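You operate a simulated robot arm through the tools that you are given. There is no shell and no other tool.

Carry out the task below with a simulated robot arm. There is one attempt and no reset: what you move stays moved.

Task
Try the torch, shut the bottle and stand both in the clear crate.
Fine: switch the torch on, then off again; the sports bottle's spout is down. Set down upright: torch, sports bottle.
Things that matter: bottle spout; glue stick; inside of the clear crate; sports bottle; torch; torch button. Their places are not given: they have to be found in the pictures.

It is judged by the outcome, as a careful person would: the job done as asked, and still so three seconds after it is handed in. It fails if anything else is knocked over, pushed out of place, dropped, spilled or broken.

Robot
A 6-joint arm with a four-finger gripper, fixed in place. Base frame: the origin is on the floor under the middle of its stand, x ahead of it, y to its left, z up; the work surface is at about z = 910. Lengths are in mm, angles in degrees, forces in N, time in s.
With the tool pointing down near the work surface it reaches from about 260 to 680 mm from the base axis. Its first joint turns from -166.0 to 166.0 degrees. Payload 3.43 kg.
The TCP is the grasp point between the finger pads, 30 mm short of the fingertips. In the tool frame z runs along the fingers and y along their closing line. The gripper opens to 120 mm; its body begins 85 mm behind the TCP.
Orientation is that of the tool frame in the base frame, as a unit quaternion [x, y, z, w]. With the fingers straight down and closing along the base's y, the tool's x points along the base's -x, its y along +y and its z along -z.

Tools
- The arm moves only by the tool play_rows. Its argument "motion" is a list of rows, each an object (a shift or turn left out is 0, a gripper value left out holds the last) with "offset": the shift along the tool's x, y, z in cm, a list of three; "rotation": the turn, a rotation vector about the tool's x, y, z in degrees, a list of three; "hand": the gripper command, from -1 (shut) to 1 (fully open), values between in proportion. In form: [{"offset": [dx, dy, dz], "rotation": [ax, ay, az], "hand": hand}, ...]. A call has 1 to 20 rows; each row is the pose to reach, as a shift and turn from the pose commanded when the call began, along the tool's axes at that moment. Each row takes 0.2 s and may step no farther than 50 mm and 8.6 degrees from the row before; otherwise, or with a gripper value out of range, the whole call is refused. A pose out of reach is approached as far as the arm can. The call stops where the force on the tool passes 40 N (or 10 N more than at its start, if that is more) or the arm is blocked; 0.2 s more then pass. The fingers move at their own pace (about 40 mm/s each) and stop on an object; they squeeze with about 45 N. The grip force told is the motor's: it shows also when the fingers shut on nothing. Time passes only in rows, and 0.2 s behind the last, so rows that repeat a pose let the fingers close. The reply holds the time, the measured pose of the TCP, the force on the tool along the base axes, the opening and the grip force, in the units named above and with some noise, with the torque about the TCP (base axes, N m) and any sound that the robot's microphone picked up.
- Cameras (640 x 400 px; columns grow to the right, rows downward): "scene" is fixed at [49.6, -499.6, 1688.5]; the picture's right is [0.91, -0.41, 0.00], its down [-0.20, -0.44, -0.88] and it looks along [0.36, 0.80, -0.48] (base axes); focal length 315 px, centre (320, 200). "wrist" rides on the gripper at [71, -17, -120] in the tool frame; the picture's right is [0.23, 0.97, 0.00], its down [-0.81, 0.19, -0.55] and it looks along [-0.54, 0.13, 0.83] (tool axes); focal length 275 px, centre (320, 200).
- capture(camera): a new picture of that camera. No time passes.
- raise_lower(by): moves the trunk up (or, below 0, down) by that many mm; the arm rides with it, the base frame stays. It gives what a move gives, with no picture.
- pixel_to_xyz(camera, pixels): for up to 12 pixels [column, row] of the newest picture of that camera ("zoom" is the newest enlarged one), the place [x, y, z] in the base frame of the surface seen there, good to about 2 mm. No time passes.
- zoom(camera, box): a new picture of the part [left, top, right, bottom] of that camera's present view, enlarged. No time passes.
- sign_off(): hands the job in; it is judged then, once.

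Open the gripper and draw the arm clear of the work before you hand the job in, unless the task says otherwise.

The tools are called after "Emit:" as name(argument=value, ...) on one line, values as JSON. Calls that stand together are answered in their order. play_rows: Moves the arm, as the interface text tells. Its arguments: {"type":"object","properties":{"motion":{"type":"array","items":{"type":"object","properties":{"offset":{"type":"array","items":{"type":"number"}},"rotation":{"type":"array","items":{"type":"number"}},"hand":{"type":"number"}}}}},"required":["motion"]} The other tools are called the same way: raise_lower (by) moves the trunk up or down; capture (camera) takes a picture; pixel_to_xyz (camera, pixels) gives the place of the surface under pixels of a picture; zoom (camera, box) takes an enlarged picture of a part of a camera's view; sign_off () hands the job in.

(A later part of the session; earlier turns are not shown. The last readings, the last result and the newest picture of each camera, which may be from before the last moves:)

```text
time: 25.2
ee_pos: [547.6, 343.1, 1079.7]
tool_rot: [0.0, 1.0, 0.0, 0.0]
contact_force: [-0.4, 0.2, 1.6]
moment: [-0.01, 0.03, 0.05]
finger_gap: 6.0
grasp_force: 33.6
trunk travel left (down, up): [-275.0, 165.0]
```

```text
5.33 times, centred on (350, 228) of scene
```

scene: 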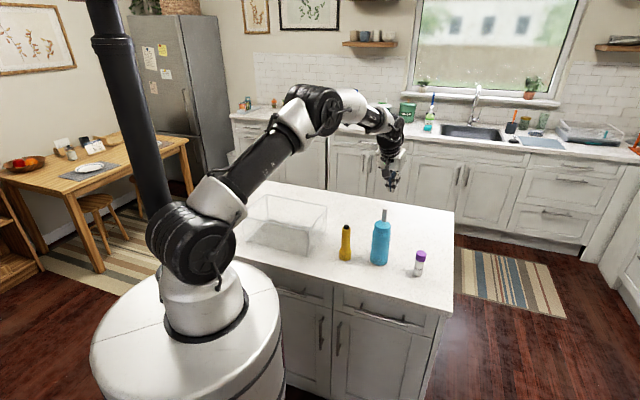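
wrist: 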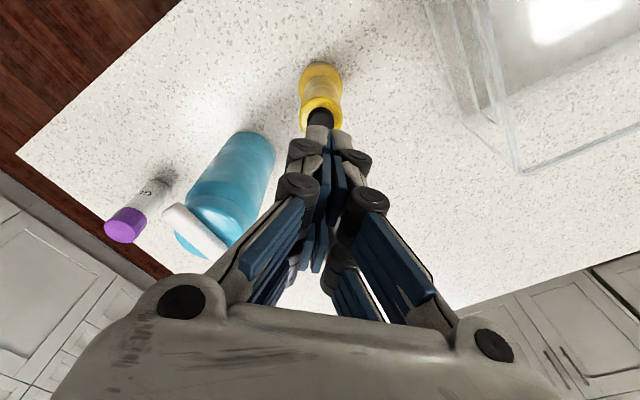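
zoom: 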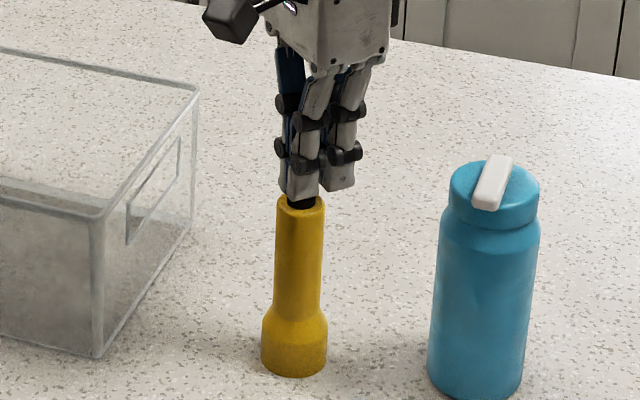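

The gap reading 6.0 shows the button wedging the two tips apart at their seam. I'll lift and shift 6.5 mm sideways so one finger's solid tip is over the button.

Emit:
play_rows(motion=[{"offset": [0, 0, -0.6], "hand": -1}, {"offset": [0, 0, -1.2], "hand": -1}, {"offset": [0, -0.35, -1.2], "hand": -1}, {"offset": [0, -0.65, -1.2], "hand": -1}, {"offset": [0, -0.65, -1.2], "hand": -1}])

Emit:
zoom(camera="scene", box=[325, 190, 375, 265])

Emit:
zoom(camera="wrist", box=[280, 70, 380, 170])

```text
time: 26.4
ee_pos: [547.2, 337.3, 1091.9]
tool_rot: [-0.001, 1.0, 0.0, 0.0]
contact_force: [0.1, 1.2, 0.4]
moment: [-0.01, -0.03, -0.01]
finger_gap: 0.0
grasp_force: 33.7
trunk travel left (down, up): [-275.0, 165.0]
```

```text
5.33 times, centred on (350, 228) of scene
```

zoom: 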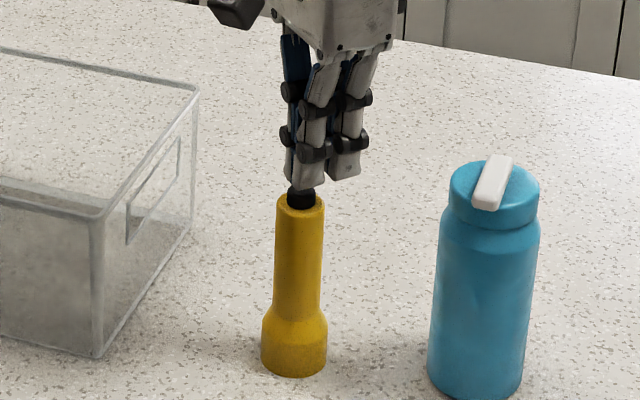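

```text
4.00 times, centred on (330, 120) of wrist
```

zoom: 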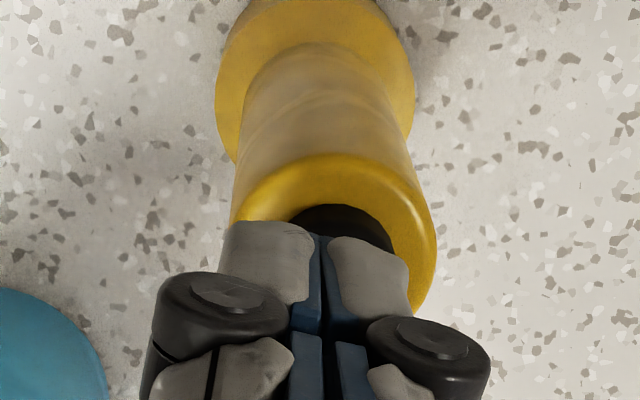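

One finger's tip is now over the button. I'll press down slowly, watching gap and force.

Emit:
play_rows(motion=[{"offset": [0, 0, 0.2], "hand": -1}, {"offset": [0, 0, 0.4], "hand": -1}, {"offset": [0, 0, 0.55], "hand": -1}, {"offset": [0, 0, 0.65], "hand": -1}, {"offset": [0, 0, 0.75], "hand": -1}, {"offset": [0, 0, 0.85], "hand": -1}, {"offset": [0, 0, 0.95], "hand": -1}, {"offset": [0, 0, 0.95], "hand": -1}])

Emit:
zoom(camera="scene", box=[325, 190, 375, 265])

```text
time: 28.2
ee_pos: [546.6, 336.7, 1081.0]
tool_rot: [0.0, 1.0, 0.0, 0.0]
contact_force: [-0.1, -1.2, -0.3]
moment: [-0.01, 0.03, 0.0]
finger_gap: 0.0
grasp_force: 33.7
trunk travel left (down, up): [-275.0, 165.0]
```

```text
5.33 times, centred on (350, 228) of scene
```

zoom: 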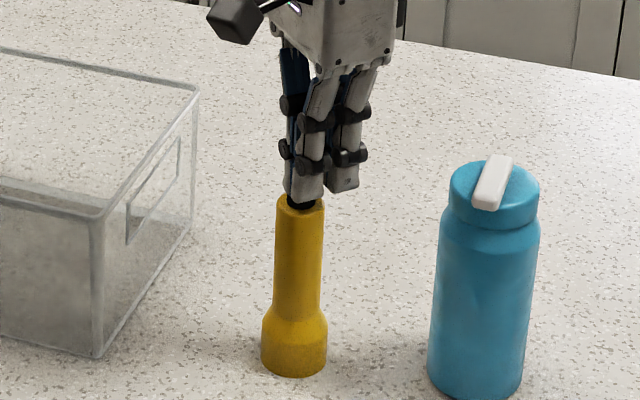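

No contact yet at TCP z 1081 (force about 0, gap 0). I'll continue down slowly.

Emit:
play_rows(motion=[{"offset": [0, 0, 0.1], "hand": -1}, {"offset": [0, 0, 0.2], "hand": -1}, {"offset": [0, 0, 0.3], "hand": -1}, {"offset": [0, 0, 0.3], "hand": -1}])

Emit:
zoom(camera="scene", box=[335, 210, 360, 240])

```text
time: 29.2
ee_pos: [547.0, 336.4, 1079.2]
tool_rot: [-0.001, 1.0, 0.0, 0.0]
contact_force: [-0.7, -0.3, 0.6]
moment: [0.01, 0.01, 0.05]
finger_gap: 0.0
grasp_force: 33.6
trunk travel left (down, up): [-275.0, 165.0]
```

```text
13.33 times, centred on (348, 225) of scene
```

zoom: 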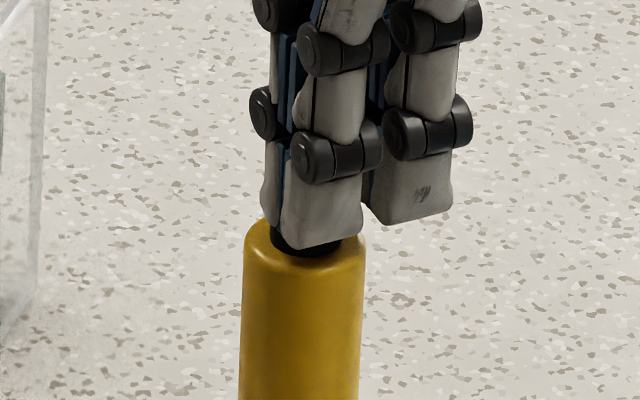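

The tip seems to be touching the button but force is tiny. I'll press 2 mm more in small steps.

Emit:
play_rows(motion=[{"offset": [0, 0, 0.07], "hand": -1}, {"offset": [0, 0, 0.14], "hand": -1}, {"offset": [0, 0, 0.2], "hand": -1}, {"offset": [0, 0, 0.2], "hand": -1}])

Emit:
zoom(camera="scene", box=[335, 210, 360, 240])

```text
time: 30.2
ee_pos: [546.5, 336.1, 1077.5]
tool_rot: [0.001, 1.0, 0.0, 0.0]
contact_force: [-0.4, 0.3, 2.2]
moment: [0.0, -0.01, -0.03]
finger_gap: 0.0
grasp_force: 33.9
trunk travel left (down, up): [-275.0, 165.0]
heard: click
```

```text
13.33 times, centred on (348, 225) of scene
```

zoom: 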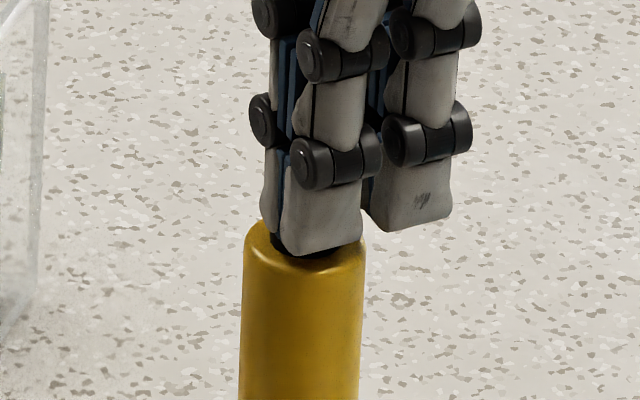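

A click was heard at TCP z 1077.5. I'll lift off to release the button and look for light around the torch's head.

Emit:
play_rows(motion=[{"offset": [0, 0, -0.5], "hand": -1}, {"offset": [0, 0, -1], "hand": -1}, {"offset": [0, 0, -1.5], "hand": -1}, {"offset": [0, 0, -1.5], "hand": -1}])

Emit:
zoom(camera="scene", box=[325, 200, 375, 275])

Emit:
capture(camera="wrist")

```text
time: 31.2
ee_pos: [547.4, 335.9, 1093.0]
tool_rot: [0.001, 1.0, 0.0, 0.0]
contact_force: [0.6, 0.1, -0.4]
moment: [0.0, 0.0, 0.0]
finger_gap: 0.0
grasp_force: 33.7
trunk travel left (down, up): [-275.0, 165.0]
```

```text
5.33 times, centred on (350, 238) of scene
```

zoom: 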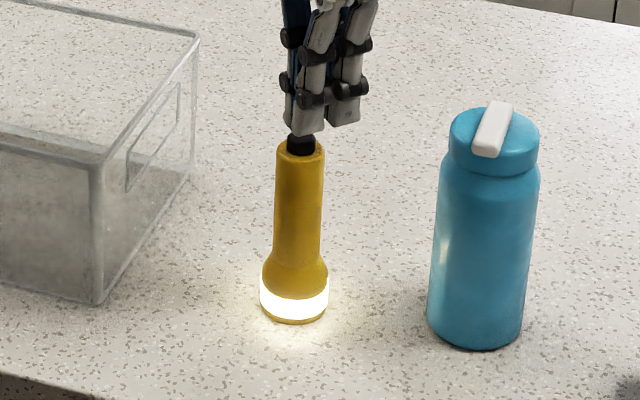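

```text
taken
```

wrist: 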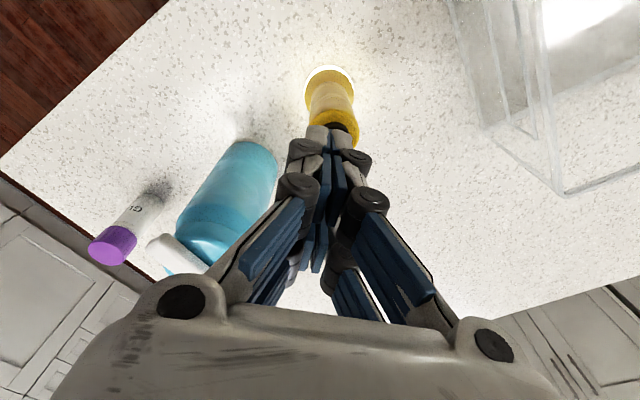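

The torch is lit: a bright ring around its head. Now I press the button once more the same way to switch it off.

Emit:
play_rows(motion=[{"offset": [0, 0, 0.4], "hand": -1}, {"offset": [0, 0, 0.8], "hand": -1}, {"offset": [0, 0, 1.0], "hand": -1}, {"offset": [0, 0, 1.15], "hand": -1}, {"offset": [0, 0, 1.3], "hand": -1}, {"offset": [0, 0, 1.4], "hand": -1}, {"offset": [0, 0, 1.5], "hand": -1}, {"offset": [0, 0, 1.5], "hand": -1}])

Emit:
zoom(camera="scene", box=[325, 200, 375, 275])

```text
time: 33.0
ee_pos: [545.6, 337.3, 1077.8]
tool_rot: [0.0, 1.0, 0.0, 0.0]
contact_force: [-0.2, 0.1, 1.0]
moment: [0.01, -0.01, -0.01]
finger_gap: 0.1
grasp_force: 33.2
trunk travel left (down, up): [-275.0, 165.0]
heard: click
```

```text
5.33 times, centred on (350, 238) of scene
```

zoom: 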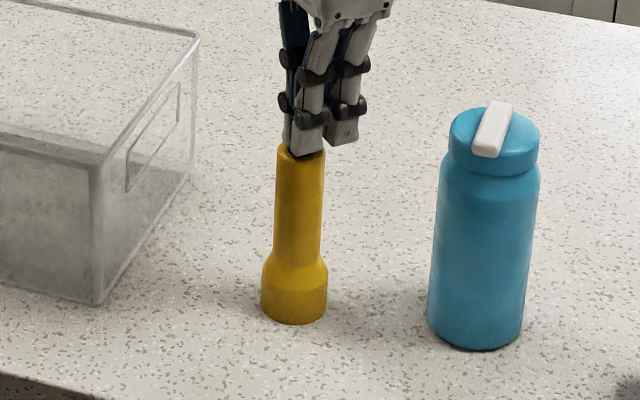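

A second click, and the glow is gone, so the torch is off. I'll lift straight up well clear and confirm.

Emit:
play_rows(motion=[{"offset": [0, 0, -0.6], "hand": -1}, {"offset": [0, 0, -3], "hand": -1}, {"offset": [0, 0, -7], "hand": -1}, {"offset": [0, 0, -10], "hand": -1}, {"offset": [0, 0, -10], "hand": -1}])

Emit:
capture(camera="scene")

Emit:
capture(camera="wrist")

```text
time: 34.2
ee_pos: [547.5, 336.7, 1177.8]
tool_rot: [0.0, 1.0, -0.001, -0.001]
contact_force: [-0.1, -0.1, -0.5]
moment: [0.02, 0.03, 0.0]
finger_gap: 0.0
grasp_force: 33.4
trunk travel left (down, up): [-275.0, 165.0]
```

```text
taken
```

scene: 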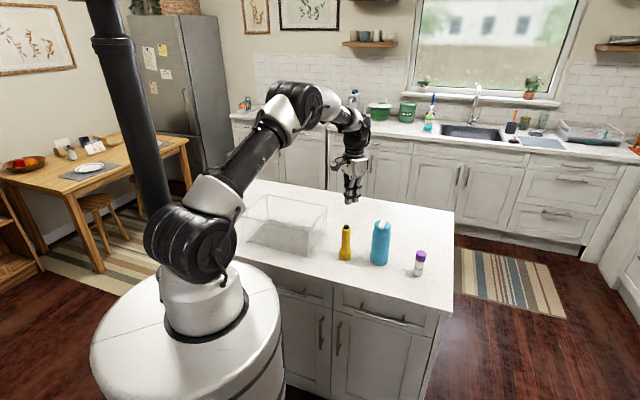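

```text
taken
```

wrist: 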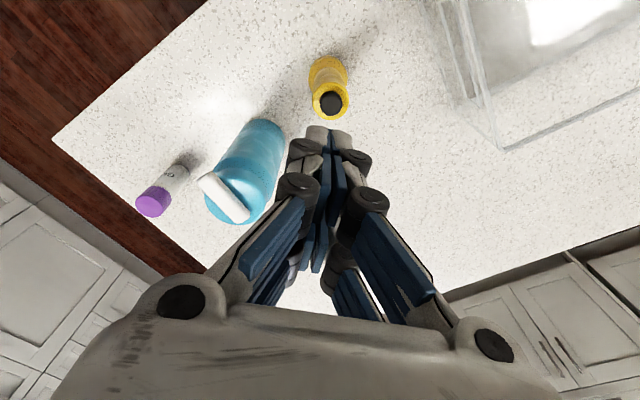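

Torch is off and standing. Now I need the crate's geometry precisely, so I'll zoom on it from the scene camera.

Emit:
zoom(camera="scene", box=[230, 180, 340, 265])

Emit:
zoom(camera="wrist", box=[420, 0, 640, 160])

```text
4.71 times, centred on (285, 222) of scene
```

zoom: 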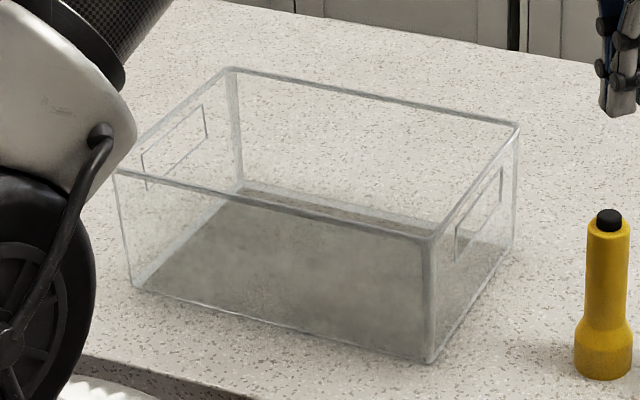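

```text
2.50 times, centred on (530, 80) of wrist
```

zoom: 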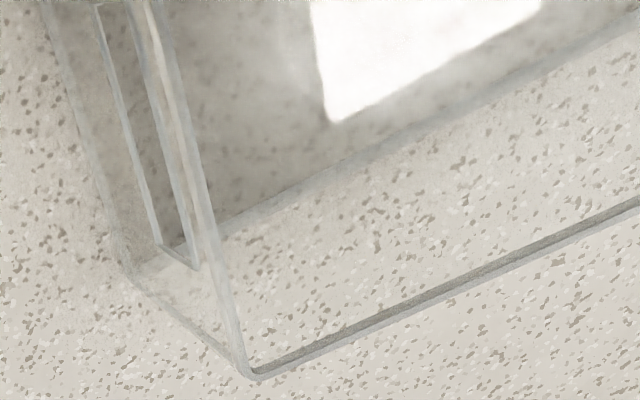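

I'll re-zoom the scene on the crate and query rim and base corners.

Emit:
zoom(camera="scene", box=[230, 180, 340, 265])

Emit:
pixel_to_xyz(camera="zoom", pixels=[[115, 172], [230, 69], [518, 127], [432, 240], [430, 358], [138, 288], [512, 253], [432, 232], [375, 98], [270, 206], [475, 185], [170, 122]])

Emit:
pixel_to_xyz(camera="zoom", pixels=[[300, 280], [240, 230], [400, 240], [350, 300], [200, 260], [250, 200], [410, 300], [425, 350], [150, 285], [240, 192], [420, 225], [330, 340]])

```text
4.71 times, centred on (285, 222) of scene
```

zoom: 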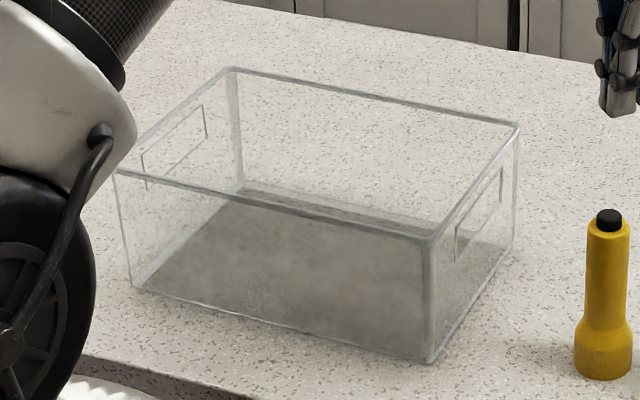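

```text
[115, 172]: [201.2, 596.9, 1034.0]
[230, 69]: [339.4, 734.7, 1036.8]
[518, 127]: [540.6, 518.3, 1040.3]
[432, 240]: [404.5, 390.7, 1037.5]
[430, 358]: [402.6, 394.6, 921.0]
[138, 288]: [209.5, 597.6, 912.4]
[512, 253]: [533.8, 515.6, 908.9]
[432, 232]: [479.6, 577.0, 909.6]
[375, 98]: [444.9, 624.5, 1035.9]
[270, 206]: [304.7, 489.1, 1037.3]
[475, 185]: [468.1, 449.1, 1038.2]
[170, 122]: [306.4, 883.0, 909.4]
```

```text
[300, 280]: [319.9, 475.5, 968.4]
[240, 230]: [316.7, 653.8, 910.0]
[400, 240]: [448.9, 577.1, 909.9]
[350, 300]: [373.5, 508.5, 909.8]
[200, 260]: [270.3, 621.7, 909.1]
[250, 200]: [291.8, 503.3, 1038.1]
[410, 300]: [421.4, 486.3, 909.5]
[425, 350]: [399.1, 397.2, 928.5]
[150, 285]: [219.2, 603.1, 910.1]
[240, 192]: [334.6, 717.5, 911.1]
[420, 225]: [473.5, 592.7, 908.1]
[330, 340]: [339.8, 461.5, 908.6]
```

Crate rim corners come out at about (201,597), (339,735), (541,518), (405,391), rim z 1037, centre (371,560), long axis along (0.695,-0.719). I'll set up over the torch with the closing line across the crate's short axis, opening the gripper to 80 mm.

Emit:
play_rows(motion=[{"offset": [0.3, 0.1, 0], "rotation": [0, 0, 7.6], "hand": 0.333}, {"offset": [0.6, 0.2, 0], "rotation": [0, 0, 15.3], "hand": 0.333}, {"offset": [0.9, 0.3, 0], "rotation": [0, 0, 23], "hand": 0.333}, {"offset": [1.2, 0.4, 0], "rotation": [0, 0, 30.6], "hand": 0.333}, {"offset": [1.5, 0.5, 0], "rotation": [0, 0, 38.3], "hand": 0.333}, {"offset": [1.65, 0.61, 0], "rotation": [0, 0, 46], "hand": 0.333}, {"offset": [1.65, 0.61, 0], "rotation": [0, 0, 46], "hand": 0.333}, {"offset": [1.65, 0.61, 0], "rotation": [0, 0, 46], "hand": 0.333}])

Emit:
capture(camera="wrist")

Emit:
zoom(camera="scene", box=[310, 150, 400, 270])

```text
time: 36.0
ee_pos: [531.4, 343.7, 1177.6]
tool_rot: [0.391, 0.92, -0.001, -0.001]
contact_force: [-0.5, 0.0, -0.3]
moment: [-0.01, -0.01, 0.01]
finger_gap: 80.2
grasp_force: 0.0
trunk travel left (down, up): [-275.0, 165.0]
```

```text
taken
```

wrist: 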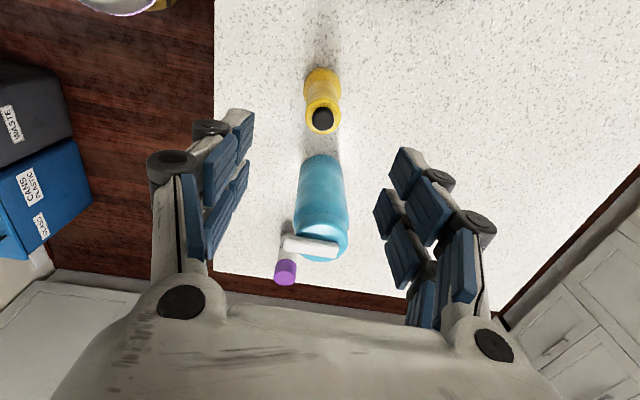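

```text
3.33 times, centred on (355, 210) of scene
```

zoom: 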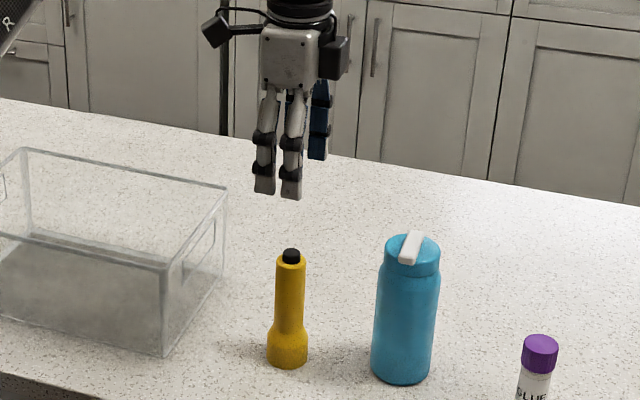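

The gripper is over the torch at (531,344). There's a dark box on the hand's right side, so I'll check its height against the bottle top before going down.

Emit:
pixel_to_xyz(camera="zoom", pixels=[[335, 75], [345, 70], [325, 60], [340, 45], [212, 40], [290, 88], [270, 85], [312, 88], [265, 190], [290, 195], [318, 155], [305, 175]])

Emit:
pixel_to_xyz(camera="wrist", pixels=[[322, 121], [310, 118], [334, 118], [322, 108], [307, 100], [340, 100], [322, 75], [310, 250]])

```text
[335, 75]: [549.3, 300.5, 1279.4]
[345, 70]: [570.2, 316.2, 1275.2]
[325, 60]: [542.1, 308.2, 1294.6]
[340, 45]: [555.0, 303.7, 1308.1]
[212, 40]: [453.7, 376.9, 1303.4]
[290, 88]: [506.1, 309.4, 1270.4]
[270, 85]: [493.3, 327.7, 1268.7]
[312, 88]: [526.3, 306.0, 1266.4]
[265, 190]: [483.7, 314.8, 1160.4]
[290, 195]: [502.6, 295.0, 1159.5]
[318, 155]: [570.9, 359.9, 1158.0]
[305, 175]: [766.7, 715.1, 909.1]
```

```text
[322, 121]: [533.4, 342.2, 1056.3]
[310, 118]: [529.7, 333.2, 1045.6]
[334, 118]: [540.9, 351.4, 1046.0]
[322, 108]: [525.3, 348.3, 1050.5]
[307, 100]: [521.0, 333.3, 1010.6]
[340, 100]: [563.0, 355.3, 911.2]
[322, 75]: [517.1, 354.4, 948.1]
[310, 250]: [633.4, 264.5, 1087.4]
```

The hand parts stay above z 1100 at grasp height, clear of the bottle. I'll descend around the torch to TCP z 1010.

Emit:
play_rows(motion=[{"offset": [0, 0, 4], "hand": 0.333}, {"offset": [0, 0, 8], "hand": 0.333}, {"offset": [0, 0, 11], "hand": 0.333}, {"offset": [0, 0, 14], "hand": 0.333}, {"offset": [0, 0, 16.7], "hand": 0.333}, {"offset": [0, 0, 16.7], "hand": 0.333}])

Emit:
zoom(camera="scene", box=[310, 170, 400, 270])

Emit:
capture(camera="wrist")

```text
time: 37.4
ee_pos: [530.4, 344.4, 1009.8]
tool_rot: [0.391, 0.921, 0.001, 0.0]
contact_force: [0.3, -1.0, 0.7]
moment: [0.04, -0.02, 0.01]
finger_gap: 80.1
grasp_force: 0.0
trunk travel left (down, up): [-275.0, 165.0]
```

```text
4.00 times, centred on (355, 220) of scene
```

zoom: 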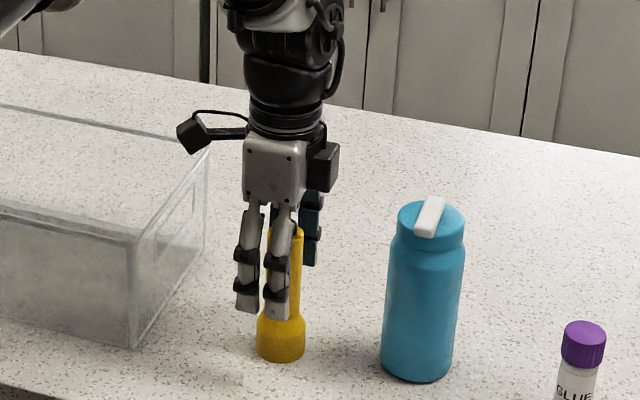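

```text
taken
```

wrist: 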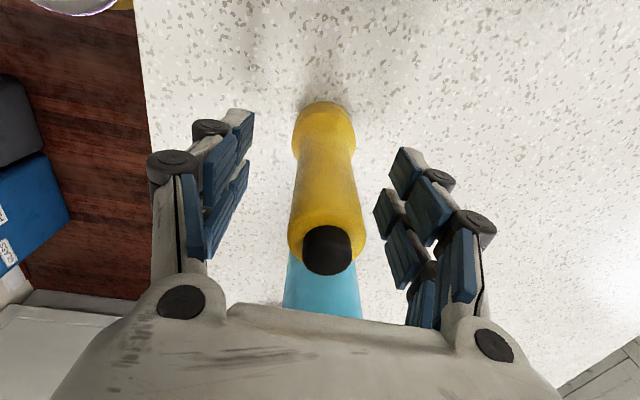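

The torch (yellow, column 325) is centred between the finger pairs. I'll close the gripper on it.

Emit:
play_rows(motion=[{"hand": 0}, {"hand": -0.3}, {"hand": -0.5}, {"hand": -1}, {"hand": -1}, {"hand": -1}])

Emit:
capture(camera="wrist")

```text
time: 38.8
ee_pos: [529.8, 344.0, 1010.0]
tool_rot: [0.391, 0.92, 0.0, 0.001]
contact_force: [-0.2, 0.5, 1.4]
moment: [0.02, -0.03, -0.02]
finger_gap: 32.7
grasp_force: 44.9
trunk travel left (down, up): [-275.0, 165.0]
```

```text
taken
```

wrist: 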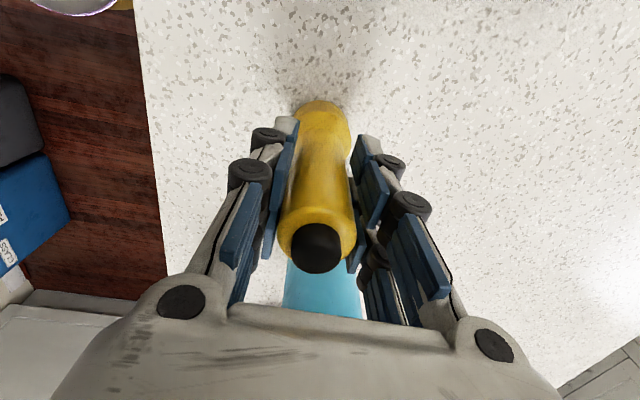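

Gripped (gap 32.7, 45 N). I'll lift straight up about 190 mm.

Emit:
play_rows(motion=[{"offset": [0, 0, -1], "hand": -1}, {"offset": [0, 0, -3], "hand": -1}, {"offset": [0, 0, -6], "hand": -1}, {"offset": [0, 0, -10], "hand": -1}, {"offset": [0, 0, -14], "hand": -1}, {"offset": [0, 0, -17.5], "hand": -1}, {"offset": [0, 0, -19], "hand": -1}, {"offset": [0, 0, -19], "hand": -1}])

Emit:
capture(camera="scene")

Emit:
capture(camera="wrist")

```text
time: 40.6
ee_pos: [529.9, 343.0, 1200.8]
tool_rot: [0.391, 0.92, 0.0, -0.001]
contact_force: [0.2, 0.4, -2.0]
moment: [-0.03, 0.01, 0.01]
finger_gap: 32.5
grasp_force: 45.2
trunk travel left (down, up): [-275.0, 165.0]
```

```text
taken
```

scene: 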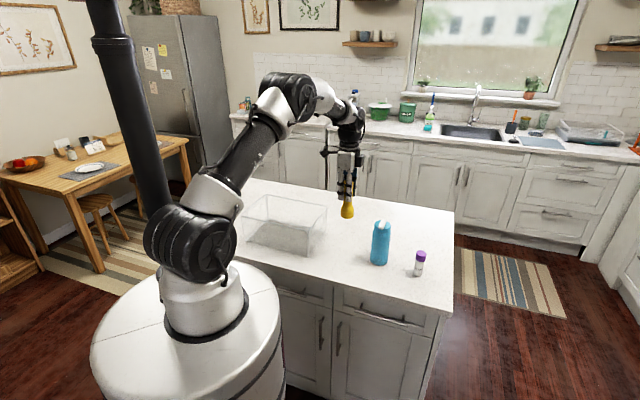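

```text
taken
```

wrist: 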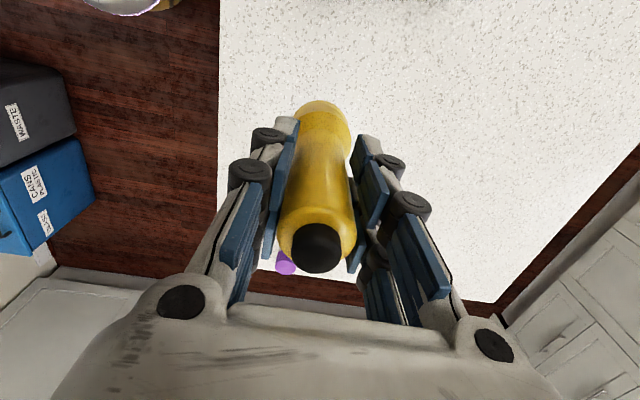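

The torch hangs upright, bottom at about z 1100. I'll carry it over the crate to (333,586).

Emit:
play_rows(motion=[{"offset": [2, 0.2, 0], "hand": -1}, {"offset": [5.5, 0.5, 0], "hand": -1}, {"offset": [9.5, 0.8, 0], "hand": -1}, {"offset": [13.5, 1.2, 0], "hand": -1}, {"offset": [17.5, 1.5, 0], "hand": -1}, {"offset": [21.5, 1.9, 0], "hand": -1}, {"offset": [25.5, 2.2, 0], "hand": -1}, {"offset": [29, 2.5, 0], "hand": -1}, {"offset": [31.1, 2.65, 0], "hand": -1}, {"offset": [31.1, 2.65, 0], "hand": -1}])

Emit:
capture(camera="scene")

Emit:
capture(camera="wrist")

```text
time: 42.8
ee_pos: [333.4, 584.7, 1200.6]
tool_rot: [0.391, 0.92, -0.001, 0.0]
contact_force: [-0.2, 0.2, -2.1]
moment: [0.01, 0.0, 0.01]
finger_gap: 32.7
grasp_force: 45.3
trunk travel left (down, up): [-275.0, 165.0]
```

```text
taken
```

scene: 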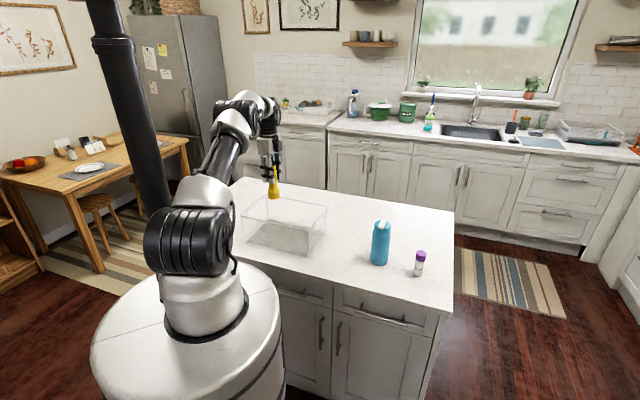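

```text
taken
```

wrist: 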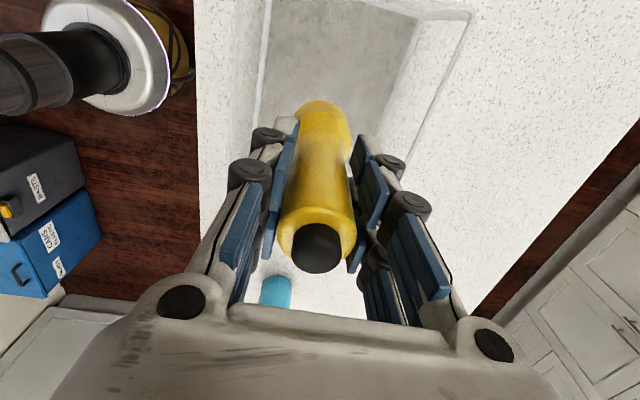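

The torch is above the crate. I'll check the crate rim positions in this wrist view before lowering.

Emit:
pixel_to_xyz(camera="wrist", pixels=[[470, 14], [455, 60], [440, 90], [265, 30], [262, 60], [240, 60], [232, 100], [258, 90], [415, 15], [330, 60], [390, 100], [420, 120]])

Emit:
zoom(camera="scene", box=[220, 130, 340, 270])

```text
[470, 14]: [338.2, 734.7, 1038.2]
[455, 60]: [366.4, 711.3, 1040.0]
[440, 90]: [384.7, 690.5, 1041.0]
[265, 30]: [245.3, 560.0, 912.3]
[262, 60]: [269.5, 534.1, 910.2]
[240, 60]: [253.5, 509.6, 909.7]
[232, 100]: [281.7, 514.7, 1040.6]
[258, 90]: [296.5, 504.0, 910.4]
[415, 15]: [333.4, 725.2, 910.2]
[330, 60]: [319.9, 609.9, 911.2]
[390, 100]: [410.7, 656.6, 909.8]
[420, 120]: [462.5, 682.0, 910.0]
```

```text
2.86 times, centred on (280, 200) of scene
```

zoom: 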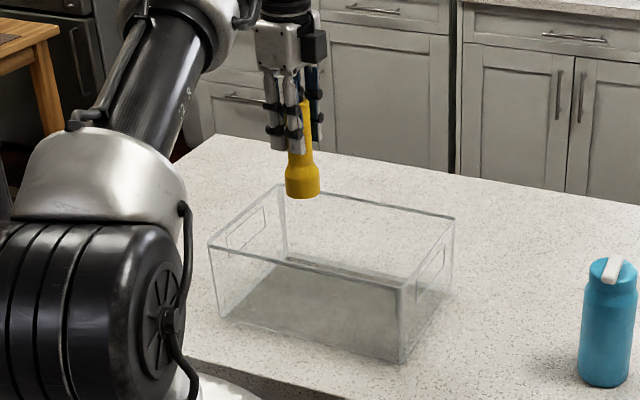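

Crate walls lie about 82 mm and 102 mm either side of the torch, so there's room. I'll lower it to about 7 mm above the crate floor.

Emit:
play_rows(motion=[{"offset": [0, 0, 3], "hand": -1}, {"offset": [0, 0, 6], "hand": -1}, {"offset": [0, 0, 9], "hand": -1}, {"offset": [0, 0, 12], "hand": -1}, {"offset": [0, 0, 14.5], "hand": -1}, {"offset": [0, 0, 16.5], "hand": -1}, {"offset": [0, 0, 17.7], "hand": -1}, {"offset": [0, 0, 18.0], "hand": -1}, {"offset": [0, 0, 18.0], "hand": -1}])

Emit:
zoom(camera="scene", box=[220, 150, 340, 270])

Emit:
capture(camera="wrist")

```text
time: 44.8
ee_pos: [334.6, 585.4, 1020.3]
tool_rot: [0.391, 0.92, -0.001, 0.0]
contact_force: [0.1, -0.6, -0.7]
moment: [-0.03, 0.02, -0.01]
finger_gap: 32.8
grasp_force: 44.9
trunk travel left (down, up): [-275.0, 165.0]
```

```text
3.33 times, centred on (280, 210) of scene
```

zoom: 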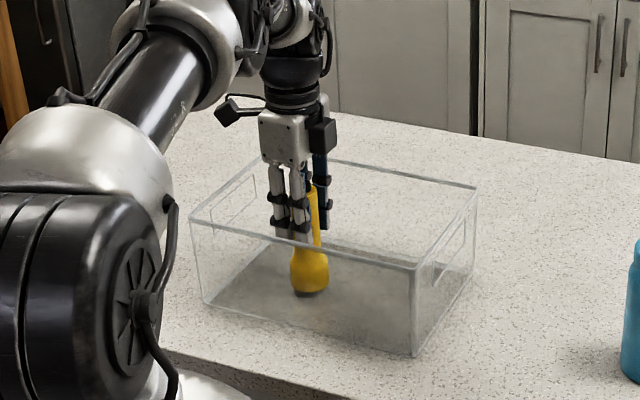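

```text
taken
```

wrist: 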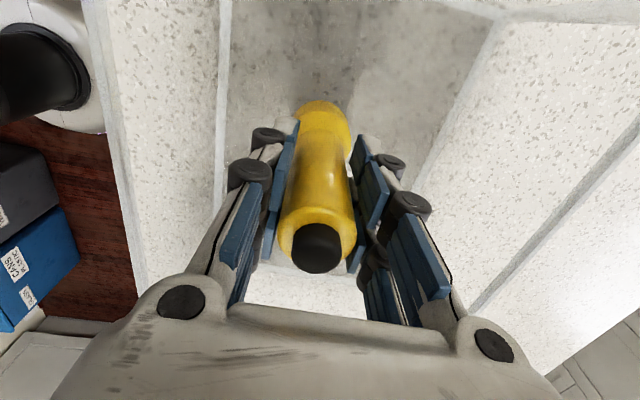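

The torch is just above the crate floor. I'll lower in 1 mm steps until it takes weight.

Emit:
play_rows(motion=[{"offset": [0, 0, 0.1], "hand": -1}, {"offset": [0, 0, 0.2], "hand": -1}, {"offset": [0, 0, 0.3], "hand": -1}, {"offset": [0, 0, 0.4], "hand": -1}, {"offset": [0, 0, 0.5], "hand": -1}, {"offset": [0, 0, 0.5], "hand": -1}])

Emit:
zoom(camera="scene", box=[250, 190, 320, 260])

```text
time: 46.2
ee_pos: [332.7, 584.4, 1015.7]
tool_rot: [0.391, 0.92, 0.0, 0.001]
contact_force: [2.0, -0.8, 3.0]
moment: [-0.18, 0.0, 0.03]
finger_gap: 32.7
grasp_force: 45.4
trunk travel left (down, up): [-275.0, 165.0]
```

```text
5.71 times, centred on (285, 225) of scene
```

zoom: 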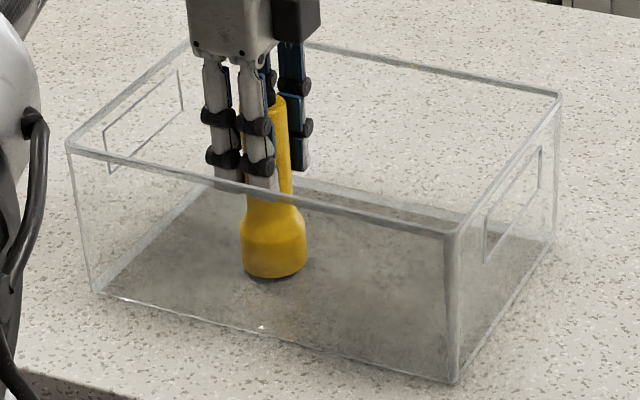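

The force rose to +3 N, so the torch is standing on the crate floor. I'll release gently by opening to about 70 mm.

Emit:
play_rows(motion=[{"hand": -0.4}, {"hand": -0.35}, {"hand": -0.25}, {"hand": -0.1}, {"hand": 0.05}, {"hand": 0.1}, {"hand": 0.1}])

Emit:
zoom(camera="scene", box=[250, 190, 320, 260])

Emit:
capture(camera="wrist")

```text
time: 47.8
ee_pos: [332.8, 584.7, 1016.1]
tool_rot: [0.391, 0.92, 0.001, 0.0]
contact_force: [-0.2, -0.1, 0.3]
moment: [-0.01, -0.01, 0.0]
finger_gap: 65.9
grasp_force: 0.1
trunk travel left (down, up): [-275.0, 165.0]
```

```text
5.71 times, centred on (285, 225) of scene
```

zoom: 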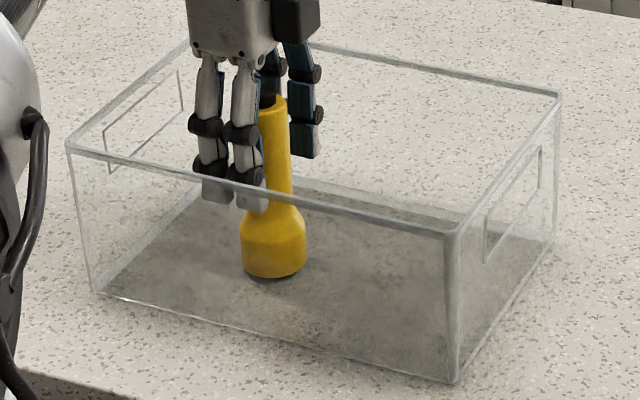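

```text
taken
```

wrist: 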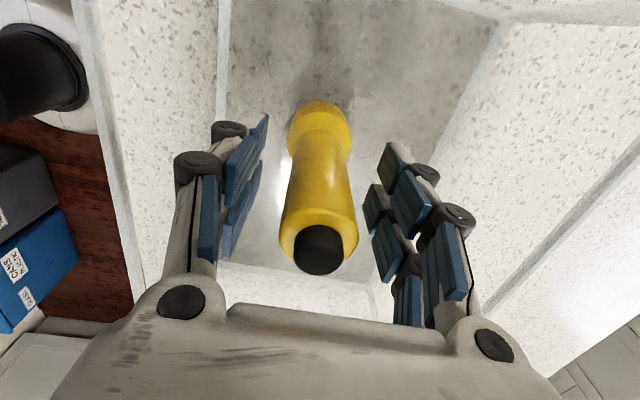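

The torch stands free between the open fingers. I'll rise straight up out of the crate.

Emit:
play_rows(motion=[{"offset": [0, 0, -2], "hand": 0.1}, {"offset": [0, 0, -5], "hand": 0.1}, {"offset": [0, 0, -9], "hand": 0.1}, {"offset": [0, 0, -13], "hand": 0.1}, {"offset": [0, 0, -17], "hand": 0.1}, {"offset": [0, 0, -21], "hand": 0.1}, {"offset": [0, 0, -25], "hand": 0.1}, {"offset": [0, 0, -25], "hand": 0.1}])

Emit:
capture(camera="scene")

Emit:
zoom(camera="scene", box=[230, 180, 340, 265])

```text
time: 49.6
ee_pos: [333.1, 585.3, 1264.6]
tool_rot: [0.391, 0.92, -0.001, -0.001]
contact_force: [-0.2, -1.0, -0.3]
moment: [-0.01, 0.0, 0.02]
finger_gap: 65.9
grasp_force: 0.0
trunk travel left (down, up): [-275.0, 165.0]
```

```text
taken
```

scene: 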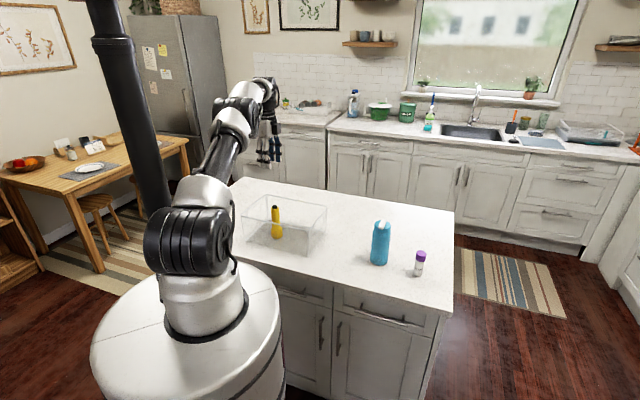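

```text
4.71 times, centred on (285, 222) of scene
```

zoom: 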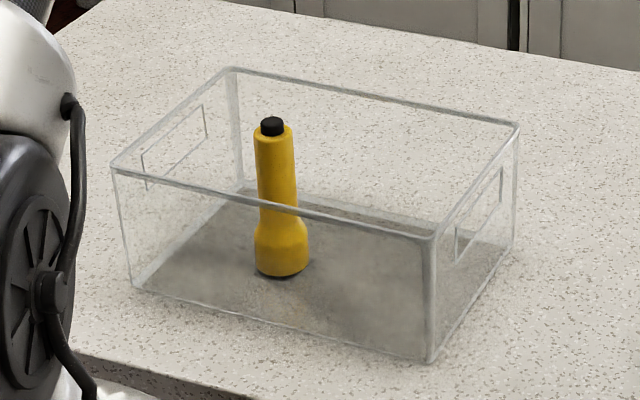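

The torch stands upright in the crate. Before fetching the bottle I'll lower the trunk 45 mm so the arm has more reach at the bottle's distance.

Emit:
raise_lower(by=-45)

```text
time: 50.5
ee_pos: [334.1, 585.8, 1219.2]
tool_rot: [0.391, 0.921, 0.001, 0.0]
contact_force: [-0.4, -0.2, 0.3]
moment: [0.0, -0.01, 0.0]
finger_gap: 66.0
grasp_force: 0.1
trunk travel left (down, up): [-230.0, 210.0]
```

Trunk lowered; TCP at z 1219. Now I move over the bottle, turning so the closing line is across the folded spout, and opening to 110 mm.

Emit:
play_rows(motion=[{"offset": [-4.38, 0.02, 0], "rotation": [0, 0, -7.87], "hand": 0.83}, {"offset": [-8.76, 0.03, 0], "rotation": [0, 0, -15.74], "hand": 0.83}, {"offset": [-13.14, 0.05, 0], "rotation": [0, 0, -23.6], "hand": 0.83}, {"offset": [-17.52, 0.06, 0.5], "rotation": [0, 0, -31.5], "hand": 0.83}, {"offset": [-21.9, 0.08, 1], "rotation": [0, 0, -39.35], "hand": 0.83}, {"offset": [-26.28, 0.09, 1.5], "rotation": [0, 0, -47.2], "hand": 0.83}, {"offset": [-30.66, 0.1, 2], "rotation": [0, 0, -55.1], "hand": 0.83}, {"offset": [-35.04, 0.12, 2.7], "rotation": [0, 0, -63], "hand": 0.83}, {"offset": [-39.4, 0.13, 3.4], "rotation": [0, 0, -70.8], "hand": 0.83}, {"offset": [-42.5, 0.15, 4.2], "rotation": [0, 0, -78.7], "hand": 0.83}, {"offset": [-43.8, 0.15, 4.9], "rotation": [0, 0, -78.7], "hand": 0.83}, {"offset": [-43.8, 0.15, 4.9], "rotation": [0, 0, -78.7], "hand": 0.83}])

Emit:
capture(camera="wrist")

Emit:
capture(camera="scene")

```text
time: 53.1
ee_pos: [637.7, 270.0, 1172.1]
tool_rot: [-0.282, 0.959, 0.001, -0.001]
contact_force: [-0.7, 0.7, -0.2]
moment: [-0.03, 0.0, -0.01]
finger_gap: 109.7
grasp_force: 0.0
trunk travel left (down, up): [-230.0, 210.0]
```

```text
taken
```

wrist: 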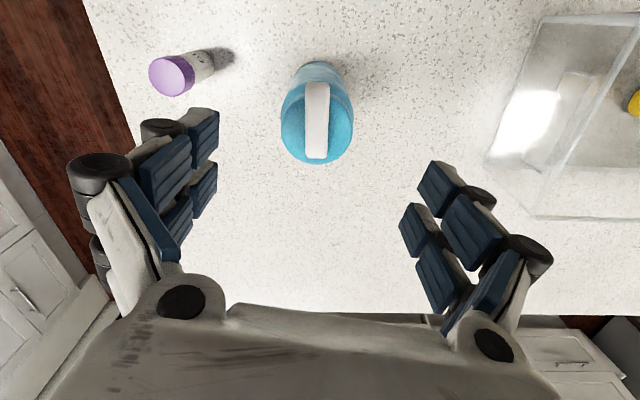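

```text
taken
```

scene: 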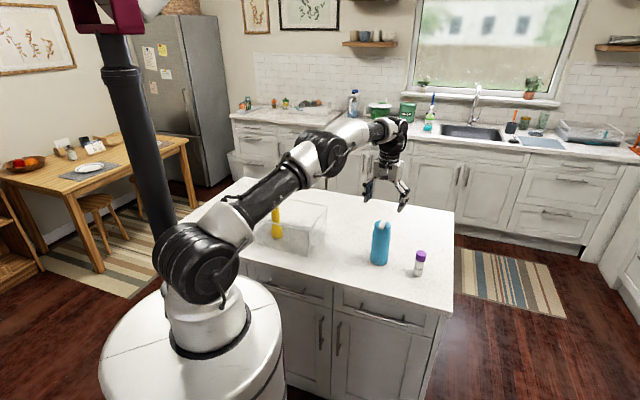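

The gripper is over the bottle with the spout (white, column 317) lying between the finger pairs. I'll check the cap and body position again.

Emit:
zoom(camera="wrist", box=[260, 50, 380, 180])

Emit:
pixel_to_xyz(camera="wrist", pixels=[[286, 125], [348, 125], [300, 155], [336, 155], [298, 95], [334, 92], [317, 90], [317, 120], [317, 150], [300, 75], [335, 72], [316, 157]])

```text
3.08 times, centred on (320, 115) of wrist
```

zoom: 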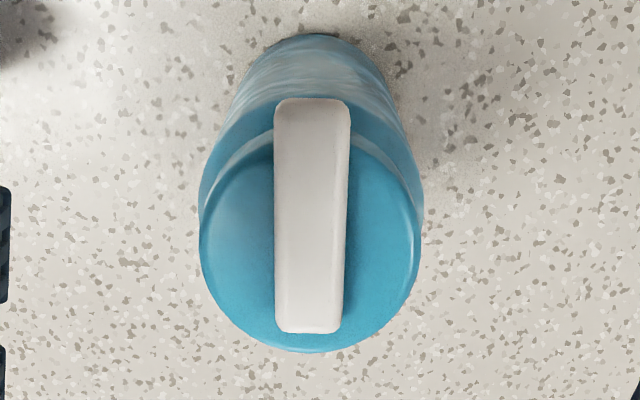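

```text
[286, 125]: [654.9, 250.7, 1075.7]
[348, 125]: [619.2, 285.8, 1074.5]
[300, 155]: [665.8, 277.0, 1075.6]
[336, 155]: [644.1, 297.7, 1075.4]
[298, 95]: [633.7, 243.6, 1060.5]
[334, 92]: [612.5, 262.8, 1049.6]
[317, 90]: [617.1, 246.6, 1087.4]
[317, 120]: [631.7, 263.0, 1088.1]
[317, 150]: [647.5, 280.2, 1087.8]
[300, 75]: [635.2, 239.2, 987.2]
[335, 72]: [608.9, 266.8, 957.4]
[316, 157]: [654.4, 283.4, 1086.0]
```

The cap centre is (640,272), and the spout lies well inside the finger gap. I'll centre and descend to TCP z about 1020, keeping the palm above the spout.

Emit:
play_rows(motion=[{"offset": [-0.3, 0.04, 2], "hand": 0.83}, {"offset": [-0.3, 0.04, 5], "hand": 0.83}, {"offset": [-0.3, 0.04, 8], "hand": 0.83}, {"offset": [-0.3, 0.04, 11], "hand": 0.83}, {"offset": [-0.3, 0.04, 13.5], "hand": 0.83}, {"offset": [-0.3, 0.04, 15], "hand": 0.83}, {"offset": [-0.3, 0.04, 15], "hand": 0.83}])

Emit:
capture(camera="wrist")

Emit:
zoom(camera="scene", box=[340, 150, 440, 280])

```text
time: 54.7
ee_pos: [641.5, 273.7, 1021.3]
tool_rot: [-0.28, 0.96, 0.0, 0.0]
contact_force: [0.4, -0.3, 0.2]
moment: [0.01, 0.01, -0.02]
finger_gap: 109.7
grasp_force: 0.0
trunk travel left (down, up): [-230.0, 210.0]
```

```text
taken
```

wrist: 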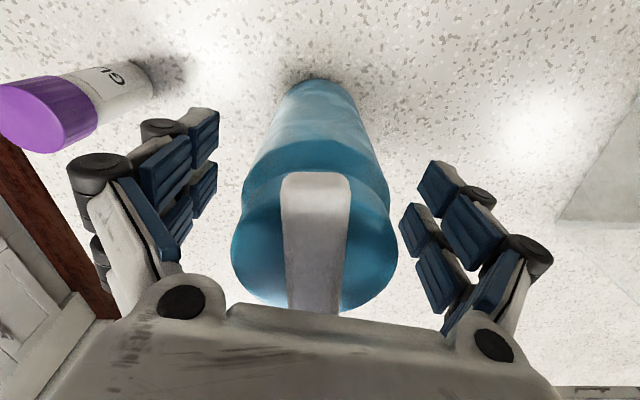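

```text
3.08 times, centred on (390, 215) of scene
```

zoom: 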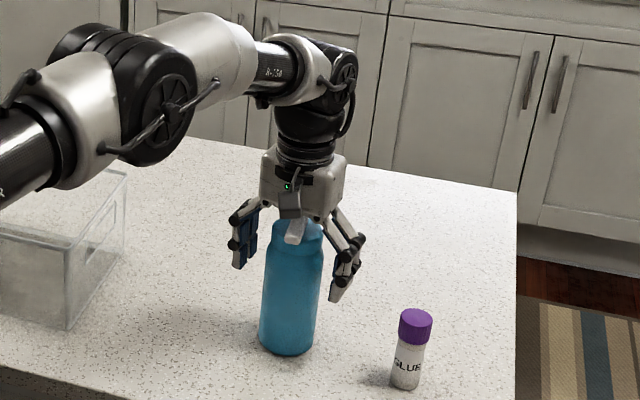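

The bottle is between the open fingers and the glue stick is clear. I'll close on the bottle.

Emit:
play_rows(motion=[{"hand": 0.5}, {"hand": 0.3}, {"hand": 0.1}, {"hand": -0.3}, {"hand": -1}, {"hand": -1}, {"hand": -1}])

Emit:
capture(camera="wrist")

Emit:
zoom(camera="scene", box=[340, 150, 440, 280])

```text
time: 56.3
ee_pos: [641.4, 273.5, 1022.4]
tool_rot: [-0.282, 0.959, 0.0, 0.001]
contact_force: [1.1, -1.6, 3.4]
moment: [-0.15, -0.06, 0.01]
finger_gap: 66.6
grasp_force: 45.2
trunk travel left (down, up): [-230.0, 210.0]
```

```text
taken
```

wrist: 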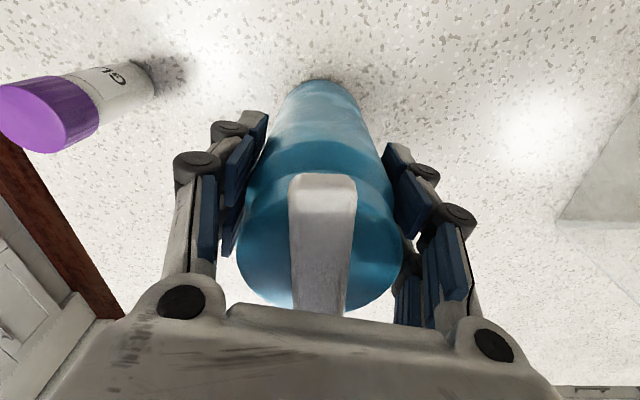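

```text
3.08 times, centred on (390, 215) of scene
```

zoom: 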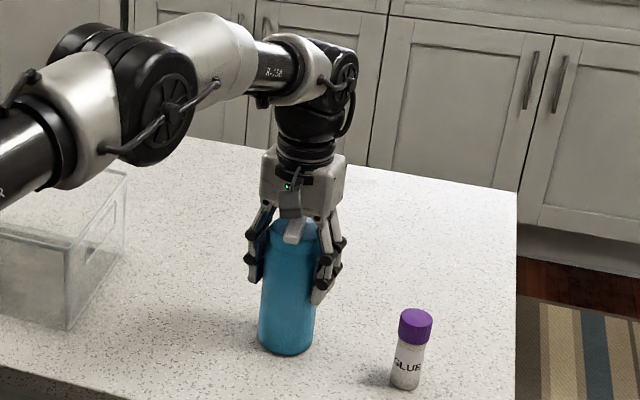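

The grip holds (gap 66.6, 45 N). I'll lift, easing slightly toward the base as it rises to stay in reach.

Emit:
play_rows(motion=[{"offset": [0, 0, -0.7], "hand": -1}, {"offset": [0, 0, -2], "hand": -1}, {"offset": [0, 0, -4], "hand": -1}, {"offset": [0.5, 0, -7], "hand": -1}, {"offset": [1.5, 0, -10], "hand": -1}, {"offset": [3, 0, -13], "hand": -1}, {"offset": [4.5, 0, -16], "hand": -1}, {"offset": [6, 0, -18], "hand": -1}, {"offset": [6, 0, -18], "hand": -1}])

Emit:
capture(camera="scene")

Emit:
capture(camera="wrist")

```text
time: 58.3
ee_pos: [591.8, 241.1, 1198.9]
tool_rot: [-0.282, 0.959, 0.001, -0.002]
contact_force: [0.5, 0.2, -3.2]
moment: [-0.04, 0.01, 0.02]
finger_gap: 66.7
grasp_force: 44.5
trunk travel left (down, up): [-230.0, 210.0]
```

```text
taken
```

scene: 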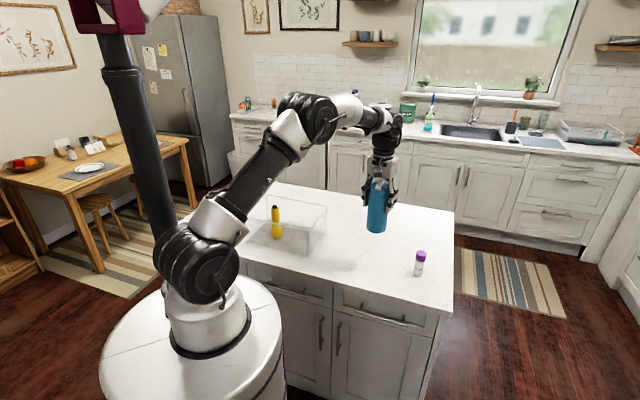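

```text
taken
```

wrist: 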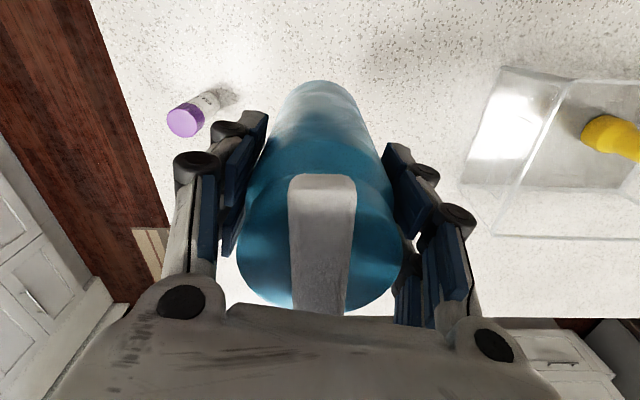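

The bottle is lifted (bottom at about z 1087, rim is 1038). I'll carry it over the crate to (420,513), turning so the closing line runs along the crate's short axis.

Emit:
play_rows(motion=[{"offset": [0, 2, 0], "rotation": [0, 0, 7.0], "hand": -1}, {"offset": [0, 5, 0], "rotation": [0, 0, 14], "hand": -1}, {"offset": [0, 8.2, 0], "rotation": [0, 0, 21.5], "hand": -1}, {"offset": [-0.1, 11.5, 0], "rotation": [0, 0, 29], "hand": -1}, {"offset": [-0.1, 14.8, 0], "rotation": [0, 0, 36.5], "hand": -1}, {"offset": [-0.1, 18.1, 0], "rotation": [0, 0, 44], "hand": -1}, {"offset": [-0.1, 21.4, 0], "rotation": [0, 0, 51.5], "hand": -1}, {"offset": [-0.2, 24.7, 0], "rotation": [0, 0, 59], "hand": -1}, {"offset": [-0.2, 28, 0], "rotation": [0, 0, 66], "hand": -1}, {"offset": [-0.2, 30.6, 0], "rotation": [0, 0, 73], "hand": -1}, {"offset": [-0.2, 32.2, 0], "rotation": [0, 0, 78.7], "hand": -1}, {"offset": [-0.2, 32.2, 0], "rotation": [0, 0, 78.7], "hand": -1}])

Emit:
capture(camera="wrist")

Emit:
zoom(camera="scene", box=[220, 130, 360, 270])

```text
time: 60.9
ee_pos: [419.3, 513.3, 1200.6]
tool_rot: [0.391, 0.92, 0.0, 0.0]
contact_force: [0.1, 0.6, -0.7]
moment: [0.0, 0.0, -0.02]
finger_gap: 0.0
grasp_force: 33.8
trunk travel left (down, up): [-230.0, 210.0]
```

```text
taken
```

wrist: 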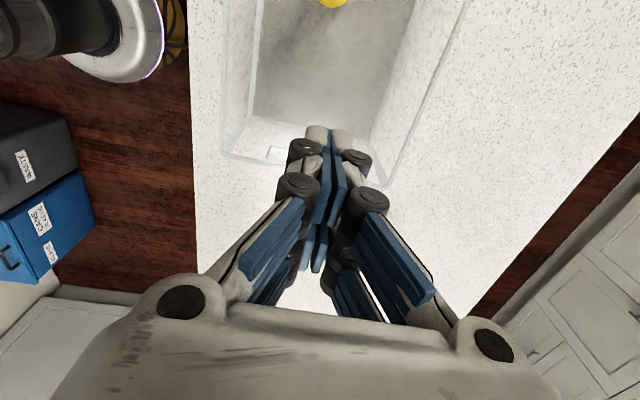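

```text
2.86 times, centred on (290, 200) of scene
```

zoom: 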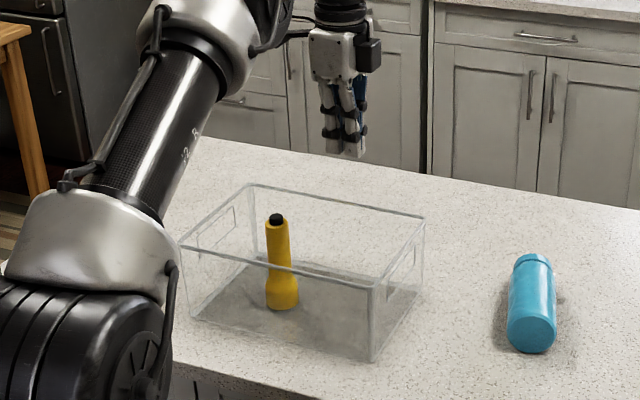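

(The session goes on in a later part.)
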